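You operate a simulated robot arm through the tools that you are given. There is no shell and no other tool. Be economical: measure what you need, move in short steps, check, and stop when the job is done.

Carry out the task below with a simulated two-armed robot. There is one attempt and no reset: what you move stays moved.

## Task
On the top of the packing table, fold the filter cloth in half, so that its two short edges meet.

The check looks at the end state, three seconds after you hand in, the way a careful person would. Anything else that was tipped, shoved, dropped, spilled or broken makes it a failure. Flat cloth is picked up by pressing the open fingertips on it (5 to 10 N) and closing them slowly along it; thin cloth reads only 2 to 8 mm in the jaws.

## Robot
Two 6-joint arms with two-finger parallel grippers on one trunk, on a base that drives. Base frame: it is fixed to the floor where the robot stands at the start and does not move with it; the origin is under the middle of the robot, x ahead of it, y to its left, z up. Units: mm, rad, N and s.
The left shoulder is at the start at [60, 187, 1097], the right one opposite. Places, roughly: filter cloth [500, 100, 900]; top of the packing table [600, -100, 800]. Payload 1.57 kg a hand.
The TCP of each hand is the grasp point between the finger pads, 30 mm short of the fingertips. In the tool frame z runs along the fingers and y along their closing line. The gripper opens to 110 mm. The fingers are 24 mm wide and 12 mm thick; the gripper's body (48 by 112 mm) begins 78 mm behind the TCP.
Orientation is that of the tool frame in the base frame, as a unit quaternion [x, y, z, w]. With the fingers straight down and closing along the base's y, the tool's x points along the base's -x, its y along +y and its z along -z.

## Interface
- The arms move only by the tool servo_tool. It takes "left_increments", "right_increments" or both (then of equal length, played together; a hand with none holds still); each is a list of rows, each an object of numbers (a shift or turn left out is 0, a gripper value left out holds the last): "tx", "ty", "tz": the shift along the tool's x, y, z in units of 50 mm (1.0 is 50 mm); "ax", "ay", "az": the turn, a rotation vector about the tool's x, y, z in units of 4 degrees (1.0 is 4 degrees); "grip": the closure, from 0 (fully open) to 1 (shut). In form: [{"tx": .., "ty": .., "tz": .., "ax": .., "ay": .., "az": .., "grip": ..}, ...]. A call has 1 to 12 rows; each row shifts and turns the commanded pose from where the row before left it, along the tool's axes as they then stand. A call with a number of a shift or a turn outside -1 to 1 is refused whole. Each row takes 0.2 s and may step no farther than 50 mm and 0.15 rad from the row before; otherwise, or with a gripper value out of range, the whole call is refused. A pose out of reach is approached as far as the arm can. The call stops where the force on the tool passes 40 N (or 10 N more than at its start, if that is more) or the arm is blocked; 0.2 s more then pass. Each finger travels about 153 mm/s and halts on what it meets, pressing with about 39 N; the grip force reading is that of the motor and also rises with nothing between the fingers. The clock runs only during rows and for 0.2 s after the last one: add rows that do not move to give the fingers time. The reply holds the time, the measured pose of the TCP, the force on the tool along the base axes, the opening and the grip force, in the units named above and with some noise, with the torque about the TCP (base axes, N m) and any sound that the robot's microphone picked up.
- Cameras (640 x 400 px; columns grow to the right, rows downward): "scene" is now at [3, 8.8, 1634]; the picture's right is [0.10, -0.99, 0.00], its down [-0.83, -0.09, -0.56] and it looks along [0.56, 0.06, -0.83] (base axes); focal length 280 px, centre (320, 200). "left" rides on the left gripper at [70, -16, -141] in its tool frame; the picture's right is [0.23, 0.97, 0.00], its down [-0.86, 0.20, -0.48] and it looks along [-0.47, 0.11, 0.88] (tool axes); focal length 222 px, centre (320, 200). "right" rides on the right gripper at [70, 16, -141] in its tool frame; the picture's right is [-0.23, 0.97, 0.00], its down [-0.86, -0.20, -0.48] and it looks along [-0.47, -0.11, 0.88] (tool axes); focal length 222 px, centre (320, 200). There is no depth. A picture from a camera that has moved, and an enlarged one, comes with that camera's place and axes in the base frame and with its lens. The place of the scene camera against the robot may be out by one fixed shift of up to 12 mm in any direction.
- capture(camera): a new picture of that camera. No time passes.
- lift_body(by): slides the trunk up (or, below 0, down) by that many mm; the arms and the scene camera ride with it, the base frame stays. It gives what a move gives, with no picture.
- base_move(legs): drives the robot by 1 to 6 legs, each [ahead, left, turn to the left] in mm, mm and rad, along the robot's own axes; the way and the turn of a leg run together, so that a leg with both is an arc; at most 1500 mm and 3.142 rad a leg. The arms and the cameras ride along, it lands a little off, and it stops where it bumps. It gives what a move gives.
- pan_tilt(pan, tilt): turns the head with the scene camera to pan (to the left, within 1.501 rad either way) and tilt (down, from -0.506 to 1.204), counted from straight ahead of the robot. It gives what a move gives.
- enlarge(camera, box): a new picture of the part [left, top, right, bottom] of that camera's present view, enlarged. No time passes.
- finish_job(): hands the job in; it is judged then, once.

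Go step by step. Nothing tells you exact positions but the pictures and the camera data: compare them with the known pose of the tool, close in by small moves and look again before you grip or let go. The budget is 120 turns and 100 pictures, counting those below and the enlarged ones. Unless the task says otherwise, let go and move clear before handing in, and close with one line.

The tools are called as a command line: name --argument value ..., lists and objects as JSON in quotes. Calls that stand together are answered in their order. servo_tool: Moves the arms, as the interface text tells. Its arguments: {"type":"object","properties":{"left_increments":{"type":"array"},"right_increments":{"type":"array"}},"required":[]} The other tools are called the same way: lift_body (by) slides the trunk up or down; base_move (legs) drives the base; pan_tilt (pan, tilt) turns the head that bears the scene camera; capture (camera) takes a picture; enlarge (camera, box) takes an enlarged picture of a part of a camera's view; finish_job () hands the job in.

At the start:

```text
t: 0.0
left_ee_pos: [404.2, 238.1, 1068.7]
left_tcp_rot: [0.0, 1.0, 0.0, -0.001]
left_ft_force: [-0.8, 0.7, 0.6]
left_torque: [0.01, 0.0, 0.01]
left_opening: 110.1
left_gripper_force: 0.1
right_ee_pos: [443.8, -149.2, 1035.9]
right_tcp_rot: [0.0, 1.0, -0.001, -0.001]
right_ft_force: [-0.2, 0.1, 0.5]
right_torque: [-0.02, 0.01, 0.01]
right_opening: 110.1
right_gripper_force: 0.0
trunk travel left (down, up): [-725.0, 265.0]
robot x, y, heading: [1.4, 2.8, 0.002]
head pan, tilt: [0.105, 0.979]
```

scene: 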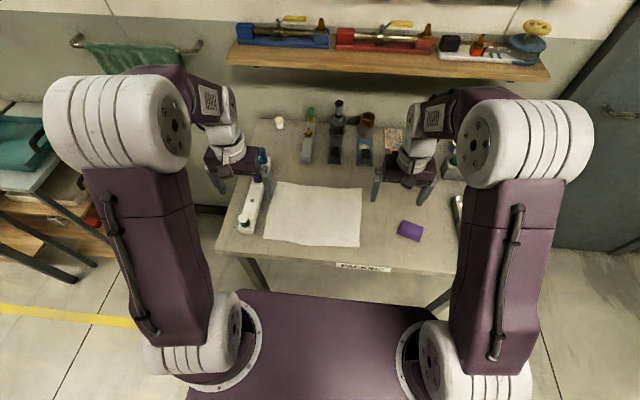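
right: 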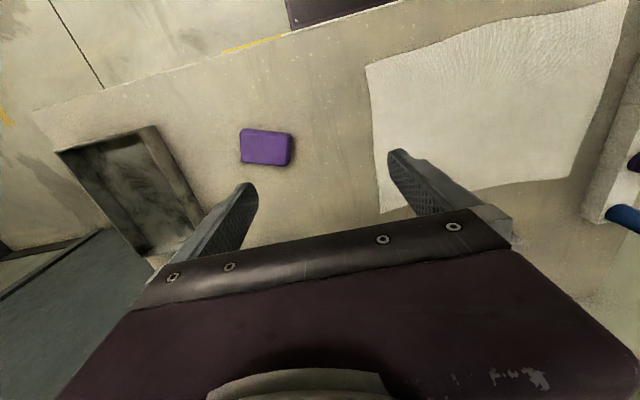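
left: 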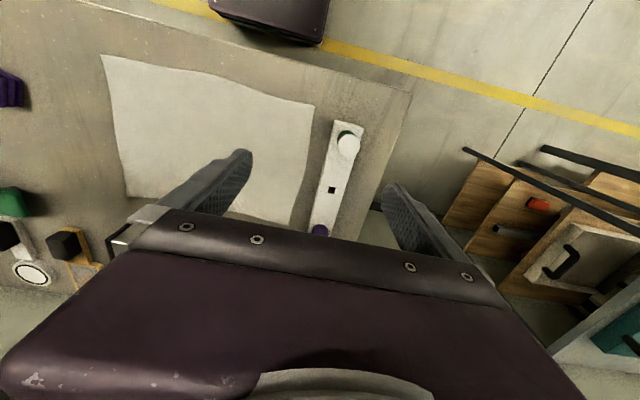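

I see the white cloth lying flat, with x about 390–635 and y about -77 to 232. The short edges are therefore the left and right ones, with a white strip by the left edge and a purple sponge to the right. I'll look closer at the cloth and its neighbours before deciding how to stand.

enlarge --camera "scene" --box '[200, 110, 480, 285]'

enlarge --camera "left" --box '[0, 0, 480, 300]'

```text
2.29 times, centred on (340, 198) of scene
camera zoom: at [3.0, 8.8, 1634.0], right [0.1, -0.99, 0.0], down [-0.83, -0.09, -0.56], along [0.56, 0.06, -0.83], focal length 640 px, centre (274, 206)
```

zoom: 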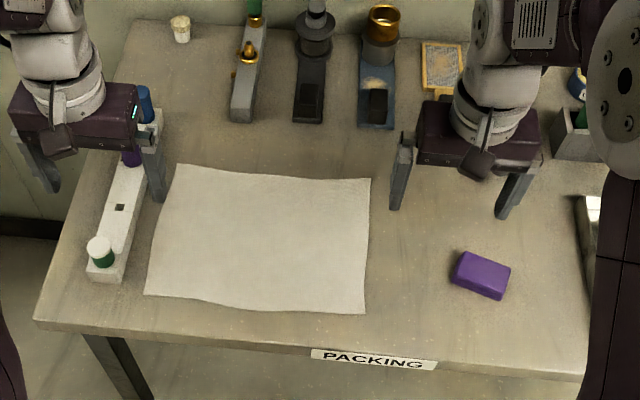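

```text
1.33 times, centred on (240, 150) of left
camera zoom: at [334.7, 221.1, 1209.3], right [-0.23, 0.97, 0.0], down [0.86, 0.2, 0.48], along [0.47, 0.11, -0.88], focal length 296 px, centre (427, 267)
```

zoom: 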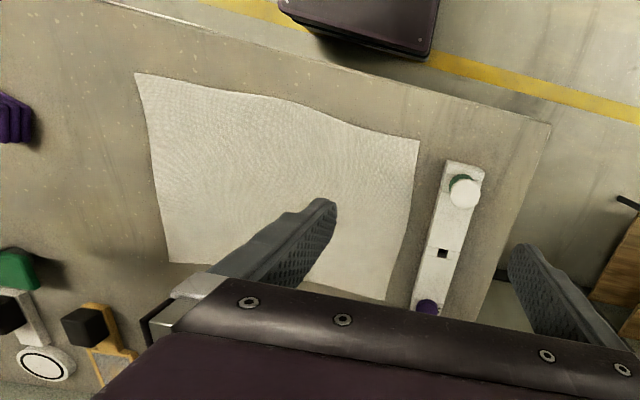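

The cloth's left edge is at y≈234, with about 36 mm between it and the strip that carries bottles. I'll fold left to right, using the left hand for the far-left corner and the right hand for the near-left corner. To do that I'll stand a little closer and turned to the right.

base_move --legs '[[0, 90, 0], [55, 0, 0], [0, 0, -0.52]]'

```text
t: 3.1
left_ee_pos: [523.9, 95.9, 1067.6]
left_tcp_rot: [0.255, 0.967, 0.0, -0.001]
left_ft_force: [0.2, 0.9, 0.9]
left_torque: [-0.04, 0.0, -0.01]
left_opening: 110.1
left_gripper_force: 0.1
right_ee_pos: [366.7, -261.5, 1036.1]
right_tcp_rot: [0.255, 0.967, 0.0, 0.0]
right_ft_force: [-0.6, -0.2, -0.3]
right_torque: [-0.03, 0.0, 0.05]
right_opening: 110.0
right_gripper_force: 0.1
trunk travel left (down, up): [-725.0, 265.0]
robot x, y, heading: [54.2, 88.2, -0.522]
head pan, tilt: [0.105, 0.979]
```

The base landed at (54, 88) with heading -30°. Next I square both tools to the base axes and bring the hands toward the left edge, staying high.

servo_tool --left_increments '[{"az": -0.925}, {"az": -0.925}, {"az": -0.925}, {"az": -0.925}, {"az": -0.925}, {"az": -0.925}, {"az": -0.925}, {"az": -0.925}, {"tx": -0.5, "ty": 0.62, "grip": 0.5}, {"tx": -0.5, "ty": 0.62}, {"tx": -0.5, "ty": 0.62}, {}]' --right_increments '[{"az": -0.925}, {"az": -0.925}, {"az": -0.925}, {"az": -0.925}, {"az": -0.925}, {"az": -0.925}, {"az": -0.925}, {"az": -0.925}, {"tx": -0.29, "ty": 0.8, "grip": 0.5}, {"tx": -0.29, "ty": 0.8}, {"tx": -0.29, "ty": 0.8}, {"tx": -0.29, "ty": 0.8}]'

capture --camera "scene"

capture --camera "left"

```text
t: 5.7
left_ee_pos: [599.8, 189.3, 1065.6]
left_tcp_rot: [0.001, 1.0, -0.001, -0.001]
left_ft_force: [-0.3, 0.3, 0.4]
left_torque: [-0.01, 0.01, -0.02]
left_opening: 55.0
left_gripper_force: 0.0
right_ee_pos: [426.0, -100.0, 1039.1]
right_tcp_rot: [0.0, 1.0, -0.001, 0.0]
right_ft_force: [1.3, 0.0, 0.4]
right_torque: [-0.01, 0.0, 0.01]
right_opening: 55.0
right_gripper_force: 0.1
trunk travel left (down, up): [-725.0, 265.0]
robot x, y, heading: [57.0, 88.6, -0.519]
head pan, tilt: [0.105, 0.979]
```

```text
94 pictures are left
camera scene: at [60.6, 91.6, 1634.0], right [-0.4, -0.92, 0.0], down [-0.76, 0.33, -0.56], along [0.51, -0.22, -0.83], focal length 280 px, centre (320, 200)
```

scene: 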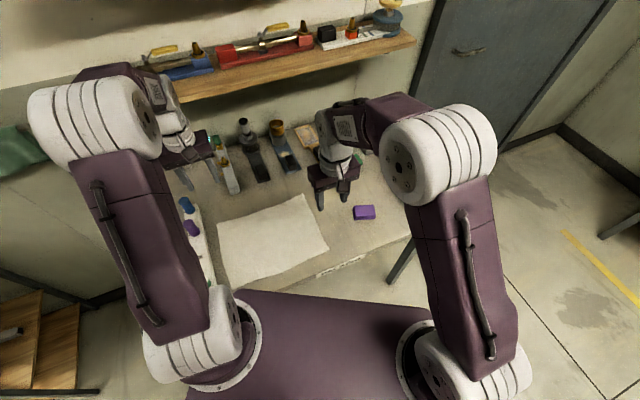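

```text
93 pictures are left
camera left: at [529.1, 172.9, 1208.1], right [-0.23, 0.97, 0.0], down [0.86, 0.2, 0.48], along [0.47, 0.11, -0.88], focal length 222 px, centre (320, 200)
```

left: 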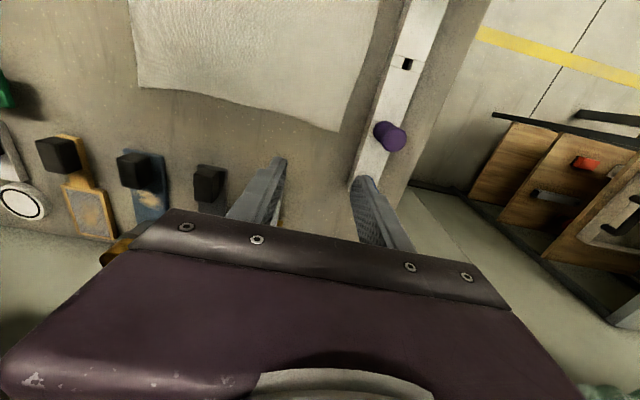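

From the left camera the far-left corner is near (598, 221) and the near-left corner near (372, 220), and the surface seems to be at z≈820–840. I'll lower the left hand partway and bring the right hand over the near corner.

servo_tool --left_increments '[{"tx": 0.218, "ty": -0.073, "grip": 0.6}, {"tx": 0.218, "ty": -0.073}, {"tz": 0.5}, {"tz": 0.5}, {"tz": 0.5}, {"tz": 0.5}, {"tz": 0.5}, {}]' --right_increments '[{"tx": 0.097, "ty": 0.806, "grip": 0.6}, {"tx": 0.097, "ty": 0.806}, {"tx": 0.097, "ty": 0.806}, {"tx": 0.097, "ty": 0.806}, {"tx": 0.097, "ty": 0.806}, {"tx": 0.097, "ty": 0.806}, {"tx": 0.097, "ty": 0.806}, {}]'

capture --camera "left"

capture --camera "right"

```text
t: 7.5
left_ee_pos: [577.6, 185.6, 945.5]
left_tcp_rot: [-0.006, 1.0, 0.0, 0.001]
left_ft_force: [0.3, -0.6, 0.4]
left_torque: [0.01, -0.01, -0.02]
left_opening: 43.9
left_gripper_force: 0.0
right_ee_pos: [396.8, 163.7, 1033.0]
right_tcp_rot: [0.016, 1.0, -0.006, -0.006]
right_ft_force: [-0.2, 0.2, -0.7]
right_torque: [-0.01, -0.03, 0.04]
right_opening: 44.1
right_gripper_force: 0.0
trunk travel left (down, up): [-725.0, 265.0]
robot x, y, heading: [53.9, 91.6, -0.517]
head pan, tilt: [0.105, 0.979]
```

```text
92 pictures are left
camera left: at [507.7, 167.9, 1085.7], right [-0.24, 0.97, 0.0], down [0.85, 0.21, 0.48], along [0.47, 0.12, -0.88], focal length 222 px, centre (320, 200)
```

left: 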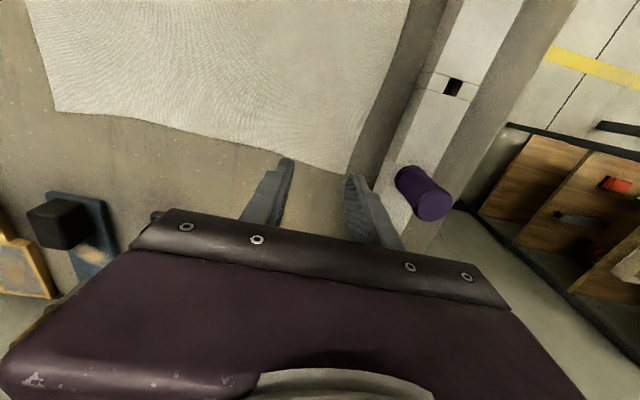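

```text
91 pictures are left
camera right: at [329.5, 183.5, 1174.3], right [0.26, 0.97, -0.01], down [0.85, -0.22, 0.47], along [0.45, -0.13, -0.88], focal length 222 px, centre (320, 200)
```

right: 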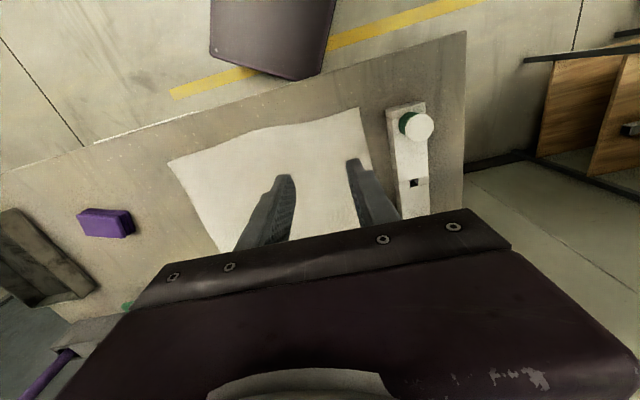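

The left fingertips are about 50 mm above the cloth. The right hand was still settling, so I give it time while lowering the left a little more.

servo_tool --left_increments '[{"ty": -0.1, "tz": 0.2}, {"tz": 0.2}, {"tz": 0.2}, {"tz": 0.2}, {}, {}]' --right_increments '[{}, {}, {}, {}, {}, {}]'

enlarge --camera "left" --box '[200, 100, 520, 300]'

```text
t: 9.1
left_ee_pos: [580.6, 176.2, 909.6]
left_tcp_rot: [-0.001, 1.0, -0.002, 0.006]
left_ft_force: [-1.0, 0.8, -0.9]
left_torque: [0.01, -0.03, 0.02]
left_opening: 44.1
left_gripper_force: 0.0
right_ee_pos: [396.3, 150.0, 1014.7]
right_tcp_rot: [0.029, 0.999, -0.017, -0.024]
right_ft_force: [0.2, 0.1, -0.2]
right_torque: [-0.01, 0.02, 0.02]
right_opening: 43.9
right_gripper_force: 0.1
trunk travel left (down, up): [-725.0, 265.0]
robot x, y, heading: [59.7, 85.9, -0.515]
head pan, tilt: [0.105, 0.979]
stopped in row 6 (right hand): the arm was blocked; the commanded pose is now the measured one
```

```text
2.00 times, centred on (360, 200) of left
camera zoom: at [509.1, 159.6, 1048.8], right [-0.23, 0.97, 0.0], down [0.85, 0.2, 0.49], along [0.48, 0.11, -0.87], focal length 444 px, centre (240, 200)
```

zoom: 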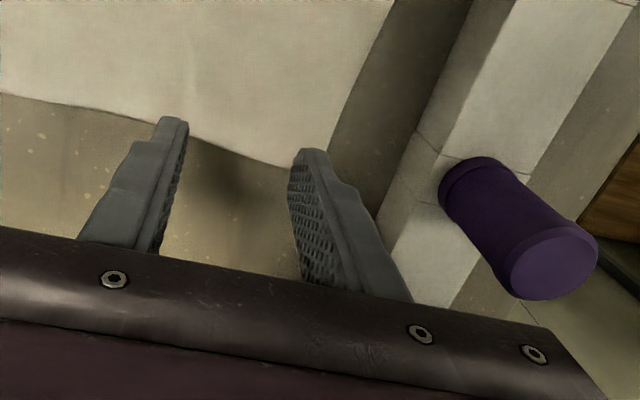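

The right arm reports it was blocked and has drifted. I'll look at the scene to see what it is touching.

capture --camera "scene"

```text
89 pictures are left
camera scene: at [60.3, 90.0, 1634.0], right [-0.4, -0.92, 0.0], down [-0.76, 0.33, -0.56], along [0.51, -0.22, -0.83], focal length 280 px, centre (320, 200)
```

scene: 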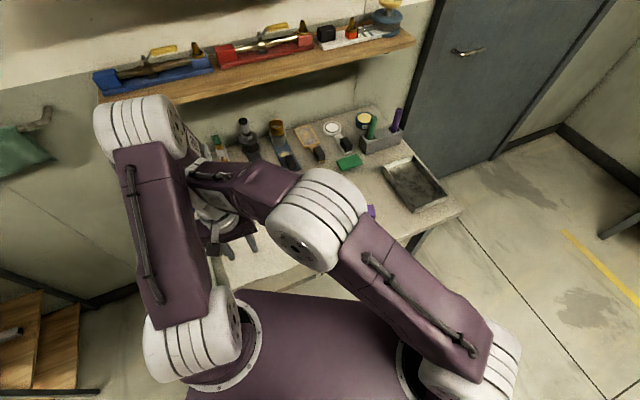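

The right forearm is leaning on the left upper arm, because both targets lie to the robot's left. I'll back the right hand off and raise the left, then stand further left at heading about -20°. After gripping I can drive sideways to carry the cloth over.

servo_tool --right_increments '[{"ty": -0.5}, {"ty": -0.7}, {"ty": -0.8}, {"ty": -0.8}, {"ty": -0.8}, {}]'

servo_tool --left_increments '[{"tz": -0.6}, {"tz": -0.8}, {"tz": -0.8}, {"tz": -0.8}, {}]'

```text
t: 10.5
left_ee_pos: [580.2, 176.2, 909.5]
left_tcp_rot: [-0.001, 1.0, -0.001, 0.006]
left_ft_force: [-0.2, 0.4, -0.9]
left_torque: [-0.01, -0.05, -0.01]
left_opening: 43.8
left_gripper_force: 0.0
right_ee_pos: [387.4, -27.7, 1025.0]
right_tcp_rot: [0.028, 0.999, -0.018, -0.023]
right_ft_force: [0.5, 1.0, 0.2]
right_torque: [0.01, 0.0, -0.02]
right_opening: 44.0
right_gripper_force: 0.0
trunk travel left (down, up): [-725.0, 265.0]
robot x, y, heading: [51.6, 88.8, -0.522]
head pan, tilt: [0.105, 0.979]
```

```text
t: 11.7
left_ee_pos: [578.7, 176.5, 1058.1]
left_tcp_rot: [-0.001, 1.0, -0.001, 0.005]
left_ft_force: [-0.1, -0.1, 0.3]
left_torque: [0.02, 0.0, 0.02]
left_opening: 44.1
left_gripper_force: 0.1
right_ee_pos: [389.2, -28.1, 1023.4]
right_tcp_rot: [0.028, 0.999, -0.017, -0.023]
right_ft_force: [-0.3, 0.0, -0.1]
right_torque: [-0.03, 0.03, -0.02]
right_opening: 43.8
right_gripper_force: 0.0
trunk travel left (down, up): [-725.0, 265.0]
robot x, y, heading: [54.4, 86.5, -0.514]
head pan, tilt: [0.105, 0.979]
```

base_move --legs '[[0, 0, 0.17], [-82, 180, 0]]'

capture --camera "scene"

```text
t: 14.0
left_ee_pos: [539.2, 460.4, 1058.1]
left_tcp_rot: [-0.086, 0.996, 0.001, 0.007]
left_ft_force: [-0.1, 0.0, -0.1]
left_torque: [-0.03, -0.02, -0.02]
left_opening: 44.0
left_gripper_force: 0.1
right_ee_pos: [387.5, 226.0, 1023.1]
right_tcp_rot: [-0.057, 0.998, -0.018, -0.021]
right_ft_force: [0.1, 0.0, -0.2]
right_torque: [0.01, -0.01, 0.01]
right_opening: 43.9
right_gripper_force: 0.0
trunk travel left (down, up): [-725.0, 265.0]
robot x, y, heading: [43.5, 282.5, -0.346]
head pan, tilt: [0.105, 0.979]
```

```text
88 pictures are left
camera scene: at [44.7, 287.5, 1634.0], right [-0.24, -0.97, 0.0], down [-0.81, 0.2, -0.56], along [0.54, -0.13, -0.83], focal length 280 px, centre (320, 200)
```

scene: 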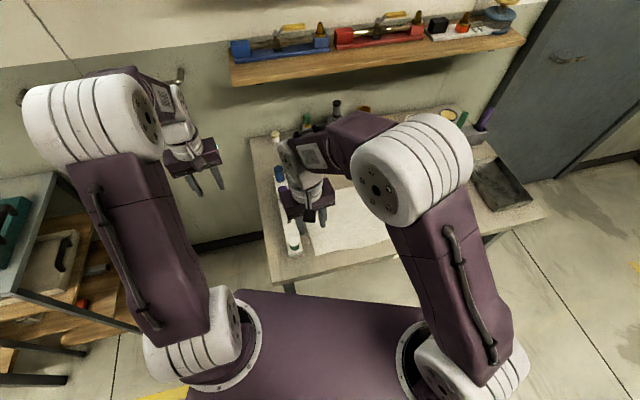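

The arms are well apart now. I'll square the tools again and bring the hands over the left edge, to about (579, 180) and (392, 182), still high.

servo_tool --left_increments '[{"az": 0.82, "ay": 0.07}, {"az": 0.82, "ay": 0.07}, {"az": 0.82, "ay": 0.07}, {"tx": -0.114, "ty": -0.8}, {"tx": -0.114, "ty": -0.8}, {"tx": -0.114, "ty": -0.8}, {"tx": -0.114, "ty": -0.8}, {"tx": -0.114, "ty": -0.8}, {"tx": -0.114, "ty": -0.8}, {"tx": -0.114, "ty": -0.8}, {}, {}]' --right_increments '[{"az": 0.54, "ax": -0.17, "ay": -0.2}, {"az": 0.54, "ax": -0.17, "ay": -0.2}, {"az": 0.54, "ax": -0.17, "ay": -0.2}, {"ty": -0.44}, {"ty": -0.44}, {}, {}, {}, {}, {}, {}, {}]'

capture --camera "scene"

capture --camera "right"

capture --camera "left"

```text
t: 16.6
left_ee_pos: [580.6, 177.6, 1058.8]
left_tcp_rot: [0.0, 1.0, 0.001, -0.002]
left_ft_force: [0.0, 0.6, -1.3]
left_torque: [-0.02, 0.02, -0.01]
left_opening: 43.8
left_gripper_force: 0.0
right_ee_pos: [389.2, 182.0, 1021.1]
right_tcp_rot: [-0.001, 1.0, 0.0, -0.001]
right_ft_force: [0.4, -1.5, 0.3]
right_torque: [-0.02, -0.01, -0.01]
right_opening: 44.2
right_gripper_force: 0.1
trunk travel left (down, up): [-725.0, 265.0]
robot x, y, heading: [44.3, 285.1, -0.346]
head pan, tilt: [0.105, 0.979]
```

```text
87 pictures are left
camera scene: at [44.5, 288.8, 1634.0], right [-0.24, -0.97, 0.0], down [-0.81, 0.2, -0.56], along [0.54, -0.13, -0.83], focal length 280 px, centre (320, 200)
```

scene: 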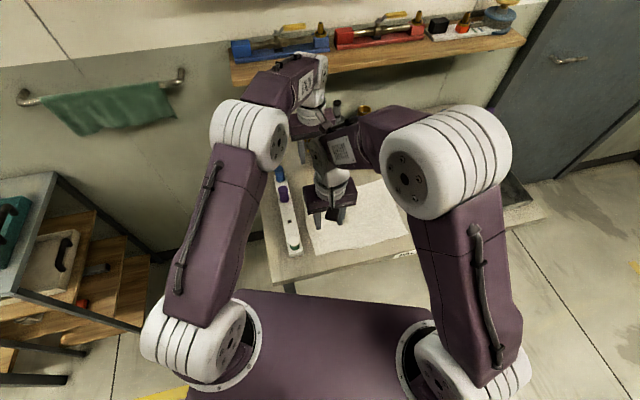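

```text
86 pictures are left
camera right: at [318.9, 198.7, 1162.8], right [0.22, 0.97, 0.0], down [0.86, -0.2, 0.48], along [0.47, -0.11, -0.88], focal length 222 px, centre (320, 200)
```

right: 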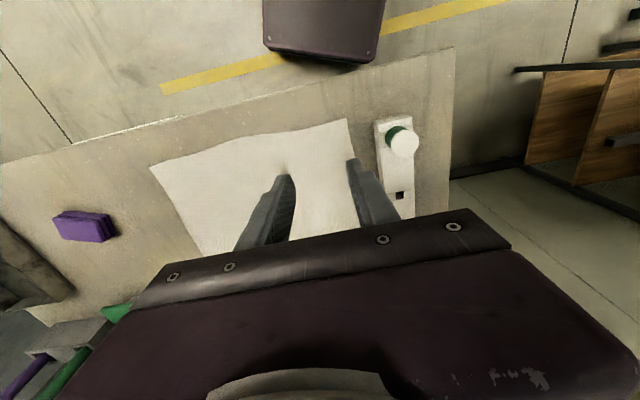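

```text
85 pictures are left
camera left: at [511.0, 163.4, 1200.7], right [-0.23, 0.97, 0.0], down [0.86, 0.2, 0.48], along [0.46, 0.11, -0.88], focal length 222 px, centre (320, 200)
```

left: 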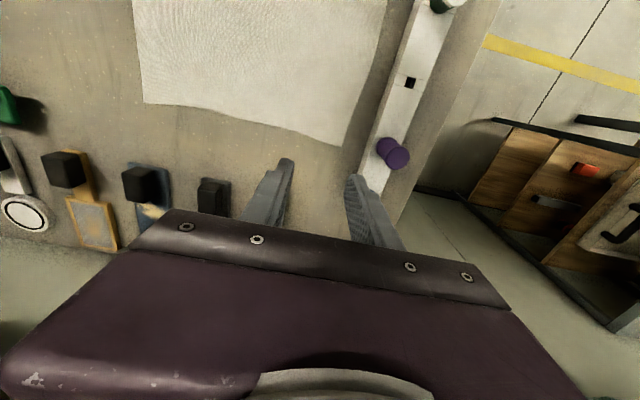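

The arms are clear of each other. The edge is at y≈222, with corners at x≈375 and x≈595. I'll lower both hands to about z=905 so the tips are at about 875.

servo_tool --left_increments '[{"tx": 0.06, "ty": 0.06, "tz": 0.5}, {"tz": 0.5}, {"tz": 0.5}, {"tz": 0.5}, {"tz": 0.5}, {"tz": 0.5}, {}, {}]' --right_increments '[{"tx": -0.06, "tz": 0.4}, {"tz": 0.4}, {"tz": 0.4}, {"tz": 0.4}, {"tz": 0.4}, {"tz": 0.3}, {}, {}]'

capture --camera "right"

capture --camera "left"

```text
t: 18.4
left_ee_pos: [577.2, 183.8, 908.2]
left_tcp_rot: [0.0, 1.0, 0.0, -0.001]
left_ft_force: [-0.8, 0.3, 0.3]
left_torque: [-0.01, -0.01, 0.0]
left_opening: 44.0
left_gripper_force: 0.1
right_ee_pos: [390.1, 182.1, 907.1]
right_tcp_rot: [-0.001, 1.0, -0.001, -0.001]
right_ft_force: [-0.9, -0.2, 0.6]
right_torque: [-0.01, -0.02, 0.01]
right_opening: 43.9
right_gripper_force: 0.1
trunk travel left (down, up): [-725.0, 265.0]
robot x, y, heading: [36.9, 288.1, -0.346]
head pan, tilt: [0.105, 0.979]
```

```text
84 pictures are left
camera right: at [321.3, 199.1, 1048.1], right [0.22, 0.97, 0.0], down [0.86, -0.2, 0.48], along [0.47, -0.11, -0.88], focal length 222 px, centre (320, 200)
```

right: 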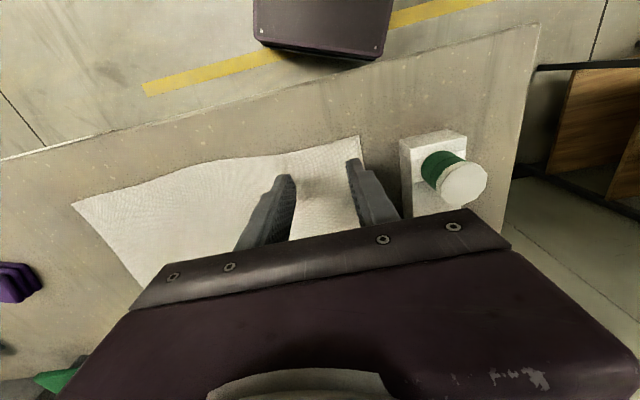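

```text
83 pictures are left
camera left: at [508.2, 168.1, 1049.7], right [-0.23, 0.97, 0.0], down [0.86, 0.2, 0.48], along [0.46, 0.11, -0.88], focal length 222 px, centre (320, 200)
```

left: 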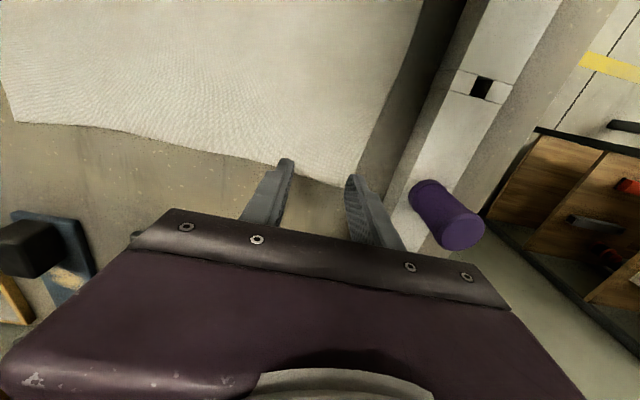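

Both hands are aligned and the tips are roughly 30 mm above the cloth. I'll go down gently and watch the force.

servo_tool --left_increments '[{"ty": -0.04, "tz": 0.12}, {"tz": 0.12}, {"tz": 0.12}, {"tz": 0.12}, {}]' --right_increments '[{"tz": 0.12}, {"tz": 0.12}, {"tz": 0.12}, {"tz": 0.12}, {}]'

```text
t: 19.6
left_ee_pos: [575.9, 181.3, 883.7]
left_tcp_rot: [-0.001, 1.0, -0.001, -0.001]
left_ft_force: [-0.8, 0.3, 0.5]
left_torque: [0.02, 0.02, -0.03]
left_opening: 44.0
left_gripper_force: 0.0
right_ee_pos: [391.5, 182.6, 883.3]
right_tcp_rot: [-0.001, 1.0, -0.001, 0.0]
right_ft_force: [-0.4, -0.9, 0.2]
right_torque: [0.01, 0.03, -0.02]
right_opening: 43.9
right_gripper_force: 0.1
trunk travel left (down, up): [-725.0, 265.0]
robot x, y, heading: [37.9, 283.0, -0.349]
head pan, tilt: [0.105, 0.979]
```

servo_tool --left_increments '[{"tz": 0.08}, {"tz": 0.08}, {"tz": 0.08}, {}]' --right_increments '[{"tz": 0.08}, {"tz": 0.08}, {"tz": 0.08}, {}]'

enlarge --camera "left" --box '[220, 100, 480, 260]'

```text
t: 20.2
left_ee_pos: [575.4, 180.9, 880.8]
left_tcp_rot: [0.0, 1.0, -0.001, 0.003]
left_ft_force: [-3.0, -0.1, 12.3]
left_torque: [0.29, 0.09, 0.09]
left_opening: 44.2
left_gripper_force: 0.1
right_ee_pos: [390.9, 183.5, 880.7]
right_tcp_rot: [-0.001, 1.0, 0.0, 0.005]
right_ft_force: [-4.8, -3.4, 24.6]
right_torque: [0.13, 0.36, 0.08]
right_opening: 43.6
right_gripper_force: 0.0
trunk travel left (down, up): [-725.0, 265.0]
robot x, y, heading: [40.7, 285.3, -0.346]
head pan, tilt: [0.105, 0.979]
stopped in row 3 (right hand): the force on the tool passed its limit (the readings are from after the stop); the commanded pose is now the measured one
```

```text
2.46 times, centred on (350, 180) of left
camera zoom: at [504.7, 166.0, 1021.9], right [-0.23, 0.97, 0.0], down [0.85, 0.2, 0.48], along [0.47, 0.11, -0.88], focal length 547 px, centre (246, 249)
```

zoom: 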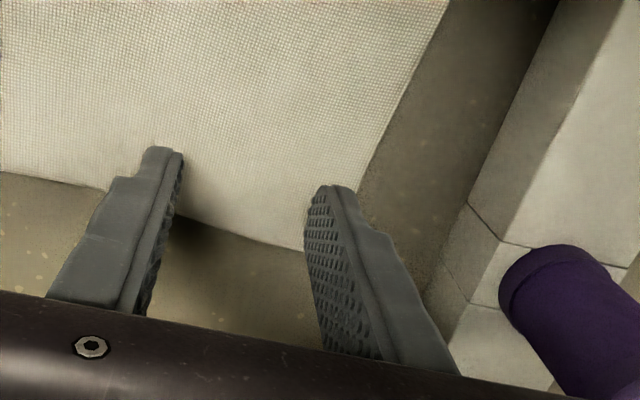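

The tips touched at z≈851, so the table is at about 850. I'll lift the left hand slightly, shift it 8 mm inward from the far edge and re-press lightly, and ease off the right.

servo_tool --left_increments '[{"tz": -0.12}, {"tx": 0.16}, {"tz": 0.06}, {"tz": 0.045}, {}]' --right_increments '[{"tz": -0.03}, {}, {}, {}, {}]'

```text
t: 21.4
left_ee_pos: [568.3, 182.0, 881.3]
left_tcp_rot: [0.0, 1.0, -0.001, 0.002]
left_ft_force: [-4.4, 0.8, 19.6]
left_torque: [0.54, 0.13, 0.08]
left_opening: 44.3
left_gripper_force: 0.1
right_ee_pos: [391.0, 183.3, 880.2]
right_tcp_rot: [-0.001, 1.0, 0.0, 0.005]
right_ft_force: [-0.3, -3.7, 12.5]
right_torque: [0.02, 0.11, 0.04]
right_opening: 43.5
right_gripper_force: 0.1
trunk travel left (down, up): [-725.0, 265.0]
robot x, y, heading: [37.3, 284.1, -0.346]
head pan, tilt: [0.105, 0.979]
```

servo_tool --left_increments '[{"tz": -0.025}, {}]' --right_increments '[{"tz": -0.01}, {}]'

```text
t: 22.0
left_ee_pos: [567.4, 181.8, 881.8]
left_tcp_rot: [-0.001, 1.0, 0.0, 0.002]
left_ft_force: [-1.0, 0.7, 14.4]
left_torque: [0.36, 0.03, 0.08]
left_opening: 44.2
left_gripper_force: 0.1
right_ee_pos: [391.4, 184.0, 881.8]
right_tcp_rot: [-0.001, 1.0, 0.0, 0.004]
right_ft_force: [-1.6, -2.1, 11.9]
right_torque: [0.01, 0.11, 0.03]
right_opening: 43.6
right_gripper_force: 0.1
trunk travel left (down, up): [-725.0, 265.0]
robot x, y, heading: [41.8, 282.9, -0.342]
head pan, tilt: [0.105, 0.979]
```

servo_tool --left_increments '[{"tz": -0.02}, {"grip": 0.64}, {"grip": 0.68}, {"grip": 0.72}, {"grip": 0.76}, {"grip": 0.8}, {}]' --right_increments '[{"tz": -0.012}, {"grip": 0.64}, {"grip": 0.68}, {"grip": 0.72}, {"grip": 0.76}, {"grip": 0.8}, {}]'

capture --camera "left"

capture --camera "right"

```text
t: 23.6
left_ee_pos: [568.0, 181.6, 880.9]
left_tcp_rot: [0.0, 1.0, -0.001, 0.001]
left_ft_force: [-0.5, -1.8, 9.6]
left_torque: [0.06, -0.04, 0.0]
left_opening: 19.8
left_gripper_force: 0.0
right_ee_pos: [392.6, 184.7, 882.0]
right_tcp_rot: [-0.002, 1.0, 0.001, 0.003]
right_ft_force: [0.2, 0.1, 2.7]
right_torque: [0.01, 0.04, 0.02]
right_opening: 21.6
right_gripper_force: 0.0
trunk travel left (down, up): [-725.0, 265.0]
robot x, y, heading: [40.7, 289.2, -0.351]
head pan, tilt: [0.105, 0.979]
```

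```text
81 pictures are left
camera left: at [498.3, 166.1, 1022.1], right [-0.23, 0.97, 0.0], down [0.85, 0.2, 0.48], along [0.47, 0.11, -0.88], focal length 222 px, centre (320, 200)
```

left: 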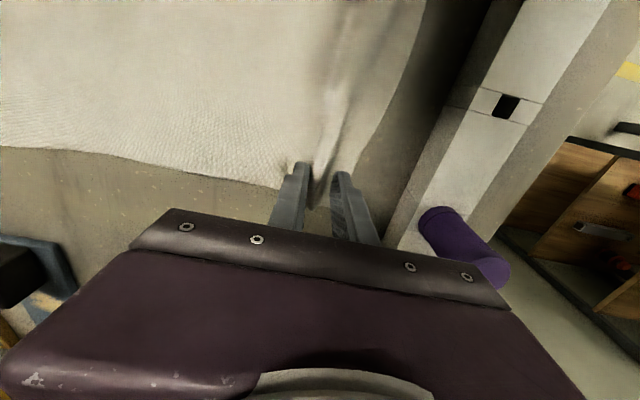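

```text
80 pictures are left
camera right: at [321.5, 200.1, 1022.0], right [0.23, 0.97, 0.0], down [0.85, -0.2, 0.48], along [0.47, -0.11, -0.87], focal length 222 px, centre (320, 200)
```

right: 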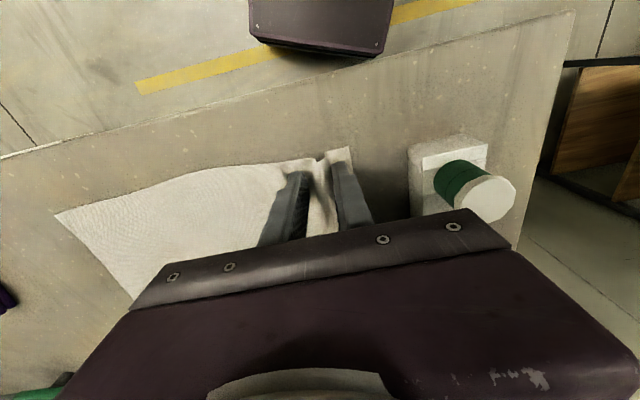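

The cloth is buckling up into a ridge between the fingers on both hands, as wanted. I press the right a touch more and close fully, slowly.

servo_tool --left_increments '[{}, {"grip": 0.84}, {"grip": 0.88}, {"grip": 0.92}, {"grip": 0.96}, {"grip": 1.0}, {}, {}]' --right_increments '[{"tz": 0.015}, {"grip": 0.84}, {"grip": 0.88}, {"grip": 0.92}, {"grip": 0.96}, {"grip": 1.0}, {}, {}]'

capture --camera "left"

capture --camera "right"

```text
t: 25.4
left_ee_pos: [567.9, 181.9, 882.2]
left_tcp_rot: [0.0, 1.0, -0.001, 0.001]
left_ft_force: [-1.6, 0.3, 5.1]
left_torque: [0.04, 0.01, 0.0]
left_opening: 2.3
left_gripper_force: 23.7
right_ee_pos: [391.1, 183.8, 883.1]
right_tcp_rot: [-0.001, 1.0, 0.0, 0.004]
right_ft_force: [0.3, 0.4, 16.6]
right_torque: [0.05, 0.08, 0.02]
right_opening: 2.4
right_gripper_force: 23.0
trunk travel left (down, up): [-725.0, 265.0]
robot x, y, heading: [41.5, 287.0, -0.344]
head pan, tilt: [0.105, 0.979]
```

```text
79 pictures are left
camera left: at [497.9, 166.8, 1022.2], right [-0.23, 0.97, 0.0], down [0.85, 0.2, 0.48], along [0.47, 0.11, -0.88], focal length 222 px, centre (320, 200)
```

left: 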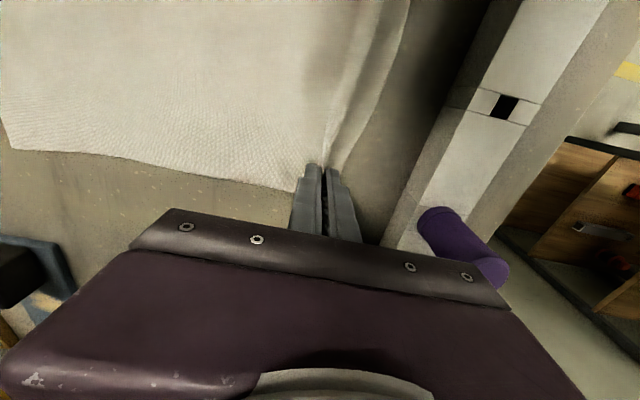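

```text
78 pictures are left
camera right: at [321.2, 200.2, 1021.7], right [0.23, 0.97, 0.0], down [0.85, -0.2, 0.49], along [0.47, -0.11, -0.87], focal length 222 px, centre (320, 200)
```

right: 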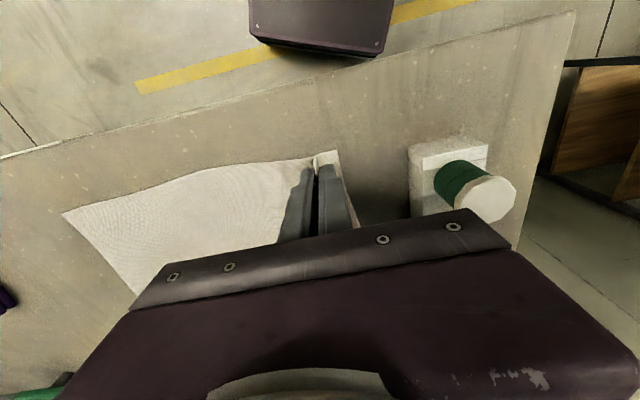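

Both read about 2.3 mm with cloth between the pads. I'll lift about 40 mm, moving slightly to the right, and check.

servo_tool --left_increments '[{"tz": -0.2}, {"tz": -0.2, "ty": -0.1}, {"tz": -0.2, "ty": -0.1}, {"tz": -0.2, "ty": -0.1}, {}]' --right_increments '[{"tz": -0.2}, {"tz": -0.2, "ty": -0.1}, {"tz": -0.2, "ty": -0.1}, {"tz": -0.2, "ty": -0.1}, {}]'

capture --camera "left"

capture --camera "right"

```text
t: 26.6
left_ee_pos: [570.5, 167.7, 921.4]
left_tcp_rot: [0.0, 1.0, -0.001, -0.001]
left_ft_force: [-0.7, 0.6, -0.7]
left_torque: [0.01, 0.04, 0.02]
left_opening: 2.4
left_gripper_force: 23.9
right_ee_pos: [392.6, 168.0, 921.0]
right_tcp_rot: [-0.001, 1.0, 0.0, 0.002]
right_ft_force: [0.5, -0.2, 0.5]
right_torque: [0.0, -0.01, 0.01]
right_opening: 2.4
right_gripper_force: 23.6
trunk travel left (down, up): [-725.0, 265.0]
robot x, y, heading: [42.1, 283.3, -0.345]
head pan, tilt: [0.105, 0.979]
```

```text
77 pictures are left
camera left: at [501.2, 150.9, 1062.2], right [-0.23, 0.97, 0.0], down [0.86, 0.2, 0.48], along [0.47, 0.11, -0.88], focal length 222 px, centre (320, 200)
```

left: 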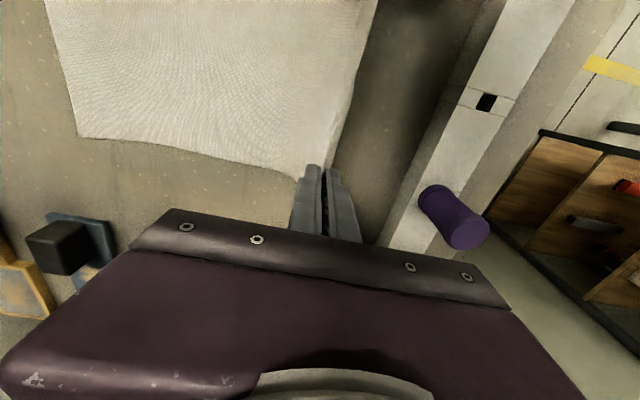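

```text
76 pictures are left
camera right: at [322.8, 184.7, 1061.3], right [0.23, 0.97, 0.0], down [0.85, -0.2, 0.48], along [0.47, -0.11, -0.88], focal length 222 px, centre (320, 200)
```

right: 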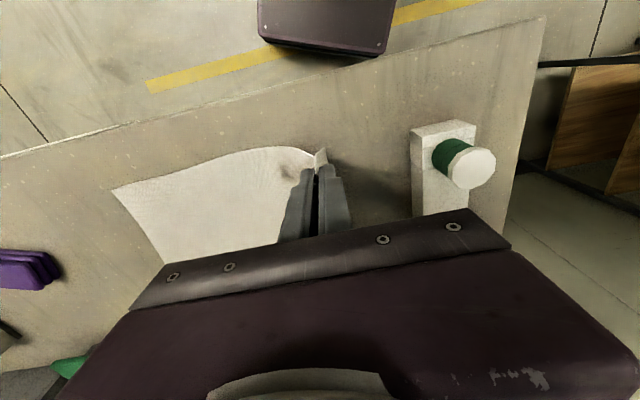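

Both corners are up. The pinch has drawn the rest of the cloth about 20 mm left, so the right edge is now at y≈-54 and the crease should fall at y≈92. I raise the edge along the arc, then drive sideways with it.

servo_tool --left_increments '[{"tz": -0.175, "ty": -0.16}, {"tz": -0.175, "ty": -0.16}, {"tz": -0.175, "ty": -0.16}, {"tz": -0.175, "ty": -0.16}, {}]' --right_increments '[{"tz": -0.175, "ty": -0.16}, {"tz": -0.175, "ty": -0.16}, {"tz": -0.175, "ty": -0.16}, {"tz": -0.175, "ty": -0.16}, {}]'

base_move --legs '[[29, -83, 0]]'

capture --camera "left"

capture --camera "right"

capture --camera "scene"

```text
t: 27.8
left_ee_pos: [569.2, 135.7, 956.1]
left_tcp_rot: [0.0, 1.0, -0.001, 0.0]
left_ft_force: [-0.1, -0.5, -0.3]
left_torque: [0.0, 0.01, 0.0]
left_opening: 2.1
left_gripper_force: 24.2
right_ee_pos: [393.3, 137.7, 956.3]
right_tcp_rot: [-0.001, 1.0, 0.0, 0.002]
right_ft_force: [-1.2, 0.1, -1.1]
right_torque: [0.01, -0.03, 0.0]
right_opening: 2.5
right_gripper_force: 23.8
trunk travel left (down, up): [-725.0, 265.0]
robot x, y, heading: [43.2, 285.8, -0.345]
head pan, tilt: [0.105, 0.979]
```

```text
t: 28.9
left_ee_pos: [569.3, 48.4, 956.0]
left_tcp_rot: [0.0, 1.0, -0.001, 0.0]
left_ft_force: [0.6, -0.6, -0.7]
left_torque: [0.0, -0.02, 0.0]
left_opening: 2.4
left_gripper_force: 23.4
right_ee_pos: [393.6, 50.3, 955.7]
right_tcp_rot: [-0.001, 1.0, 0.0, 0.003]
right_ft_force: [1.3, -0.6, -0.1]
right_torque: [0.02, -0.01, 0.0]
right_opening: 2.4
right_gripper_force: 24.4
trunk travel left (down, up): [-725.0, 265.0]
robot x, y, heading: [39.7, 201.1, -0.344]
head pan, tilt: [0.105, 0.979]
```

```text
75 pictures are left
camera left: at [499.8, 32.3, 1096.6], right [-0.23, 0.97, 0.0], down [0.86, 0.2, 0.48], along [0.47, 0.11, -0.88], focal length 222 px, centre (320, 200)
```

left: 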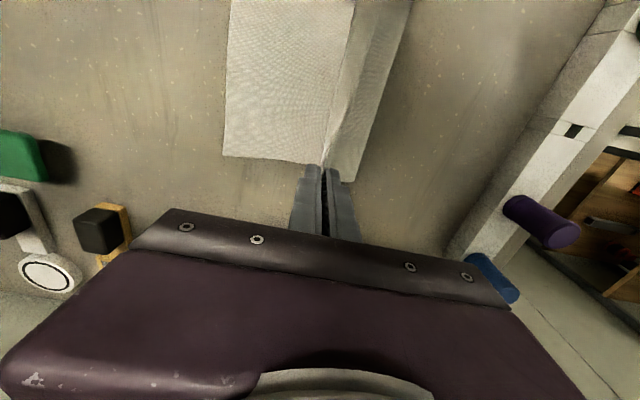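

```text
74 pictures are left
camera right: at [322.9, 66.3, 1096.3], right [0.23, 0.97, 0.0], down [0.85, -0.2, 0.48], along [0.47, -0.11, -0.88], focal length 222 px, centre (320, 200)
```

right: 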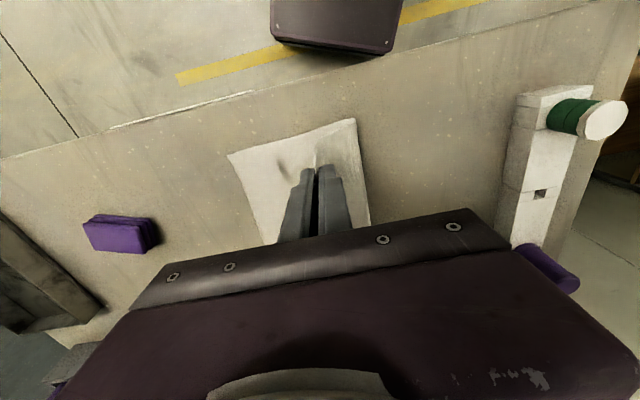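

```text
73 pictures are left
camera scene: at [44.5, 202.4, 1634.0], right [-0.24, -0.97, 0.0], down [-0.81, 0.2, -0.56], along [0.54, -0.13, -0.83], focal length 280 px, centre (320, 200)
```

scene: 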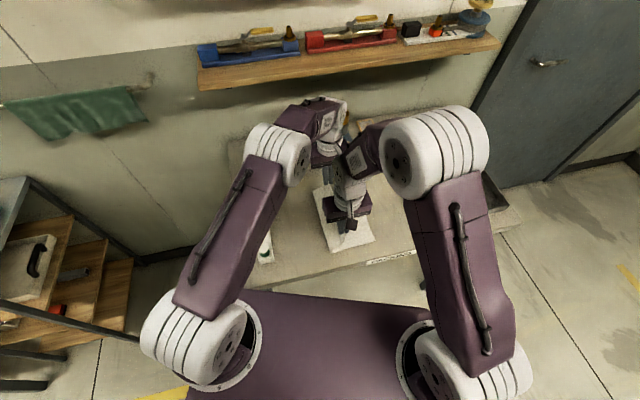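

The fold is going over cleanly. I'll look closer at how the edge hangs at the fingers.

enlarge --camera "left" --box '[200, 0, 440, 200]'

enlarge --camera "right" --box '[200, 90, 420, 250]'

```text
2.00 times, centred on (320, 100) of left
camera zoom: at [499.8, 32.3, 1096.6], right [-0.23, 0.97, 0.0], down [0.86, 0.2, 0.48], along [0.47, 0.11, -0.88], focal length 444 px, centre (320, 400)
```

zoom: 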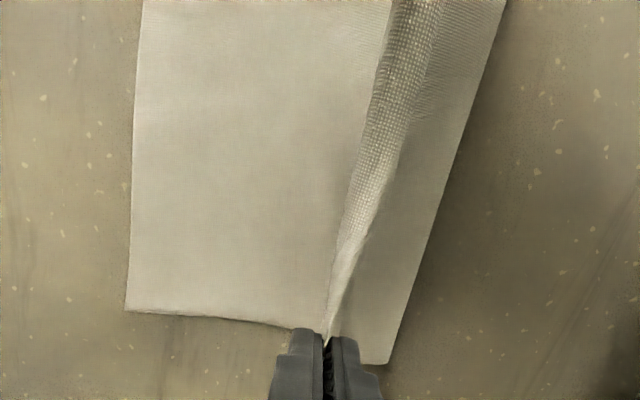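

```text
2.50 times, centred on (310, 170) of right
camera zoom: at [322.9, 66.3, 1096.3], right [0.23, 0.97, 0.0], down [0.85, -0.2, 0.48], along [0.47, -0.11, -0.88], focal length 555 px, centre (345, 275)
```

zoom: 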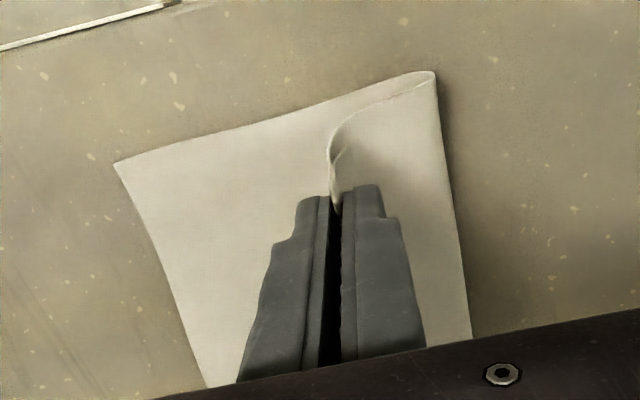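

Now I lower part way, then drive another 45 mm to the right.

servo_tool --left_increments '[{"tz": 0.2}, {"tz": 0.2}, {"tz": 0.2}, {"tz": 0.2}, {}]' --right_increments '[{"tz": 0.2}, {"tz": 0.2}, {"tz": 0.2}, {"tz": 0.2}, {}]'

base_move --legs '[[15, -42, 0]]'

capture --camera "left"

capture --camera "right"

```text
t: 30.1
left_ee_pos: [570.3, 48.0, 914.9]
left_tcp_rot: [0.0, 1.0, 0.0, 0.0]
left_ft_force: [-0.7, 0.1, 0.6]
left_torque: [-0.01, 0.01, 0.0]
left_opening: 2.2
left_gripper_force: 23.6
right_ee_pos: [393.8, 49.0, 915.3]
right_tcp_rot: [0.0, 1.0, 0.0, 0.003]
right_ft_force: [0.5, 0.1, 0.0]
right_torque: [-0.01, -0.07, 0.02]
right_opening: 2.6
right_gripper_force: 23.9
trunk travel left (down, up): [-725.0, 265.0]
robot x, y, heading: [39.7, 192.9, -0.347]
head pan, tilt: [0.105, 0.979]
```

```text
t: 31.0
left_ee_pos: [570.0, 7.2, 917.0]
left_tcp_rot: [0.0, 1.0, -0.003, -0.001]
left_ft_force: [0.0, 0.5, 0.2]
left_torque: [-0.01, 0.01, 0.03]
left_opening: 2.1
left_gripper_force: 23.2
right_ee_pos: [393.1, 7.2, 916.8]
right_tcp_rot: [-0.001, 1.0, -0.002, 0.002]
right_ft_force: [0.4, 0.9, -0.4]
right_torque: [-0.05, 0.01, -0.03]
right_opening: 2.3
right_gripper_force: 24.2
trunk travel left (down, up): [-725.0, 265.0]
robot x, y, heading: [40.5, 149.7, -0.341]
head pan, tilt: [0.105, 0.979]
```

```text
70 pictures are left
camera left: at [500.4, -9.1, 1057.3], right [-0.23, 0.97, 0.0], down [0.86, 0.2, 0.48], along [0.47, 0.1, -0.88], focal length 222 px, centre (320, 200)
```

left: 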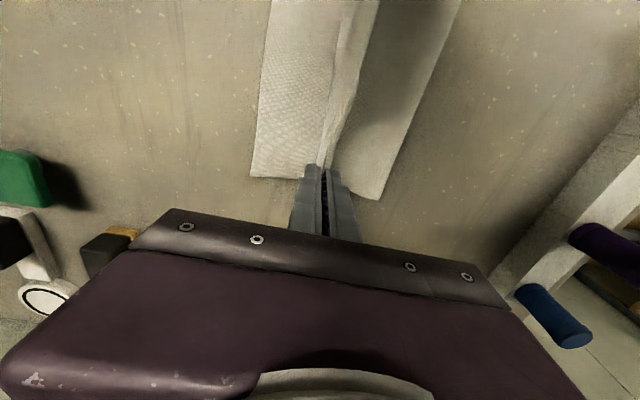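

```text
69 pictures are left
camera right: at [322.9, 23.2, 1056.5], right [0.22, 0.97, 0.0], down [0.85, -0.2, 0.48], along [0.47, -0.11, -0.88], focal length 222 px, centre (320, 200)
```

right: 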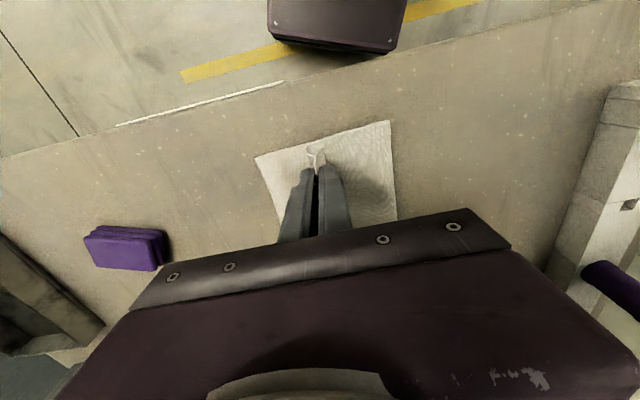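

The right edge hasn't moved (y≈-50 to -60). I lower the tips close to the table here and look again.

servo_tool --left_increments '[{"tz": 0.1}, {"tz": 0.1}, {"tz": 0.1}, {"tz": 0.1}, {"tz": 0.05}, {}]' --right_increments '[{"tz": 0.1}, {"tz": 0.1}, {"tz": 0.1}, {"tz": 0.1}, {"tz": 0.05}, {}]'

enlarge --camera "left" --box '[200, 0, 480, 220]'

enlarge --camera "right" --box '[200, 80, 440, 250]'

```text
t: 32.4
left_ee_pos: [570.1, 3.6, 892.9]
left_tcp_rot: [0.0, 1.0, -0.001, 0.0]
left_ft_force: [0.5, -0.3, -0.3]
left_torque: [0.0, -0.01, -0.03]
left_opening: 2.3
left_gripper_force: 23.3
right_ee_pos: [393.6, 3.6, 892.0]
right_tcp_rot: [-0.002, 1.0, -0.001, 0.004]
right_ft_force: [0.0, -0.5, -0.6]
right_torque: [0.02, -0.01, 0.0]
right_opening: 2.5
right_gripper_force: 24.1
trunk travel left (down, up): [-725.0, 265.0]
robot x, y, heading: [38.5, 153.2, -0.343]
head pan, tilt: [0.105, 0.979]
```

```text
1.82 times, centred on (340, 110) of left
camera zoom: at [500.1, -12.0, 1033.6], right [-0.23, 0.97, 0.0], down [0.86, 0.2, 0.48], along [0.47, 0.11, -0.88], focal length 404 px, centre (284, 364)
```

zoom: 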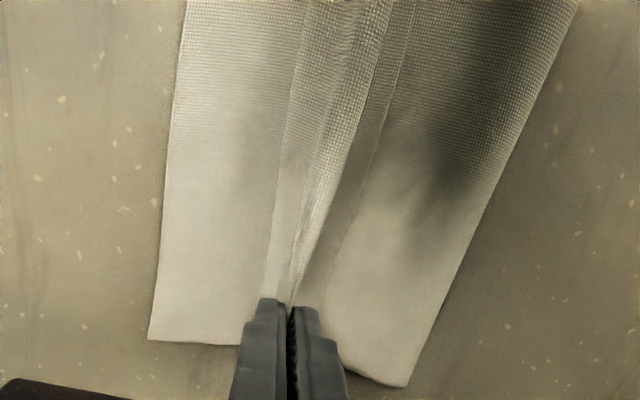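

```text
2.35 times, centred on (320, 165) of right
camera zoom: at [323.1, 20.3, 1033.2], right [0.22, 0.97, 0.0], down [0.85, -0.2, 0.48], along [0.47, -0.11, -0.88], focal length 523 px, centre (320, 282)
```

zoom: 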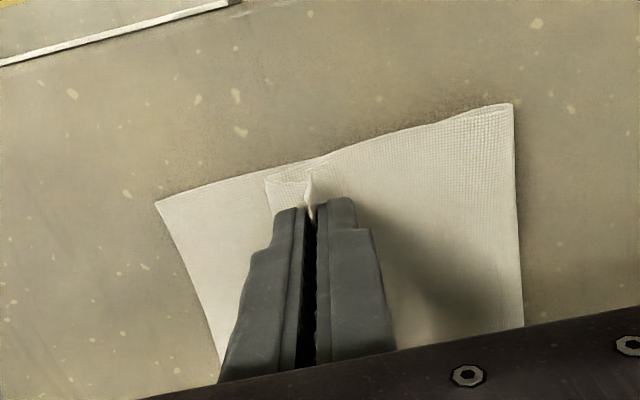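

The crease is now straight at y≈76. I release gently, opening to about 25 mm, and see how the edge relaxes.

servo_tool --left_increments '[{"grip": 0.95}, {"grip": 0.9}, {"grip": 0.85}, {"grip": 0.8}, {"grip": 0.76}, {}, {}]' --right_increments '[{"grip": 0.95}, {"grip": 0.9}, {"grip": 0.85}, {"grip": 0.8}, {"grip": 0.76}, {}, {}]'

enlarge --camera "left" --box '[200, 0, 480, 220]'

enlarge --camera "right" --box '[200, 80, 440, 250]'

```text
t: 34.0
left_ee_pos: [570.0, 3.6, 893.7]
left_tcp_rot: [0.0, 1.0, -0.001, -0.001]
left_ft_force: [-0.1, 0.1, 0.4]
left_torque: [0.01, -0.02, 0.02]
left_opening: 26.3
left_gripper_force: 0.0
right_ee_pos: [392.9, 3.5, 892.8]
right_tcp_rot: [-0.001, 1.0, -0.001, 0.003]
right_ft_force: [0.2, -0.1, 0.5]
right_torque: [0.0, -0.02, 0.02]
right_opening: 26.4
right_gripper_force: 0.0
trunk travel left (down, up): [-725.0, 265.0]
robot x, y, heading: [38.5, 150.0, -0.349]
head pan, tilt: [0.105, 0.979]
```

```text
1.82 times, centred on (340, 110) of left
camera zoom: at [500.1, -12.0, 1033.7], right [-0.23, 0.97, 0.0], down [0.86, 0.2, 0.48], along [0.47, 0.11, -0.88], focal length 404 px, centre (284, 364)
```

zoom: 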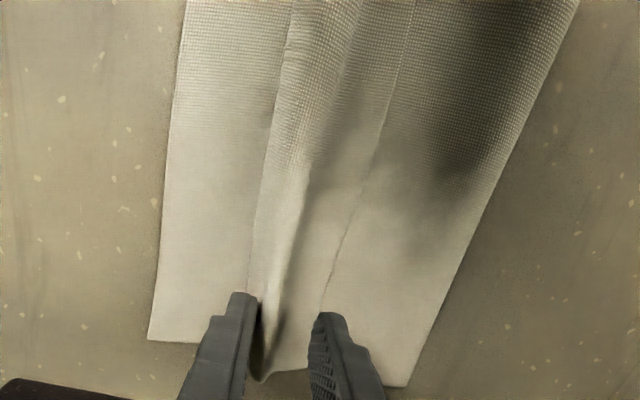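

```text
2.35 times, centred on (320, 165) of right
camera zoom: at [323.0, 20.3, 1033.2], right [0.22, 0.97, 0.0], down [0.85, -0.2, 0.48], along [0.47, -0.11, -0.88], focal length 523 px, centre (320, 282)
```

zoom: 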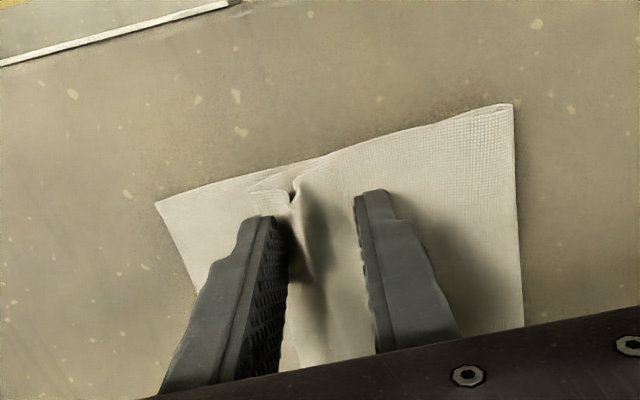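

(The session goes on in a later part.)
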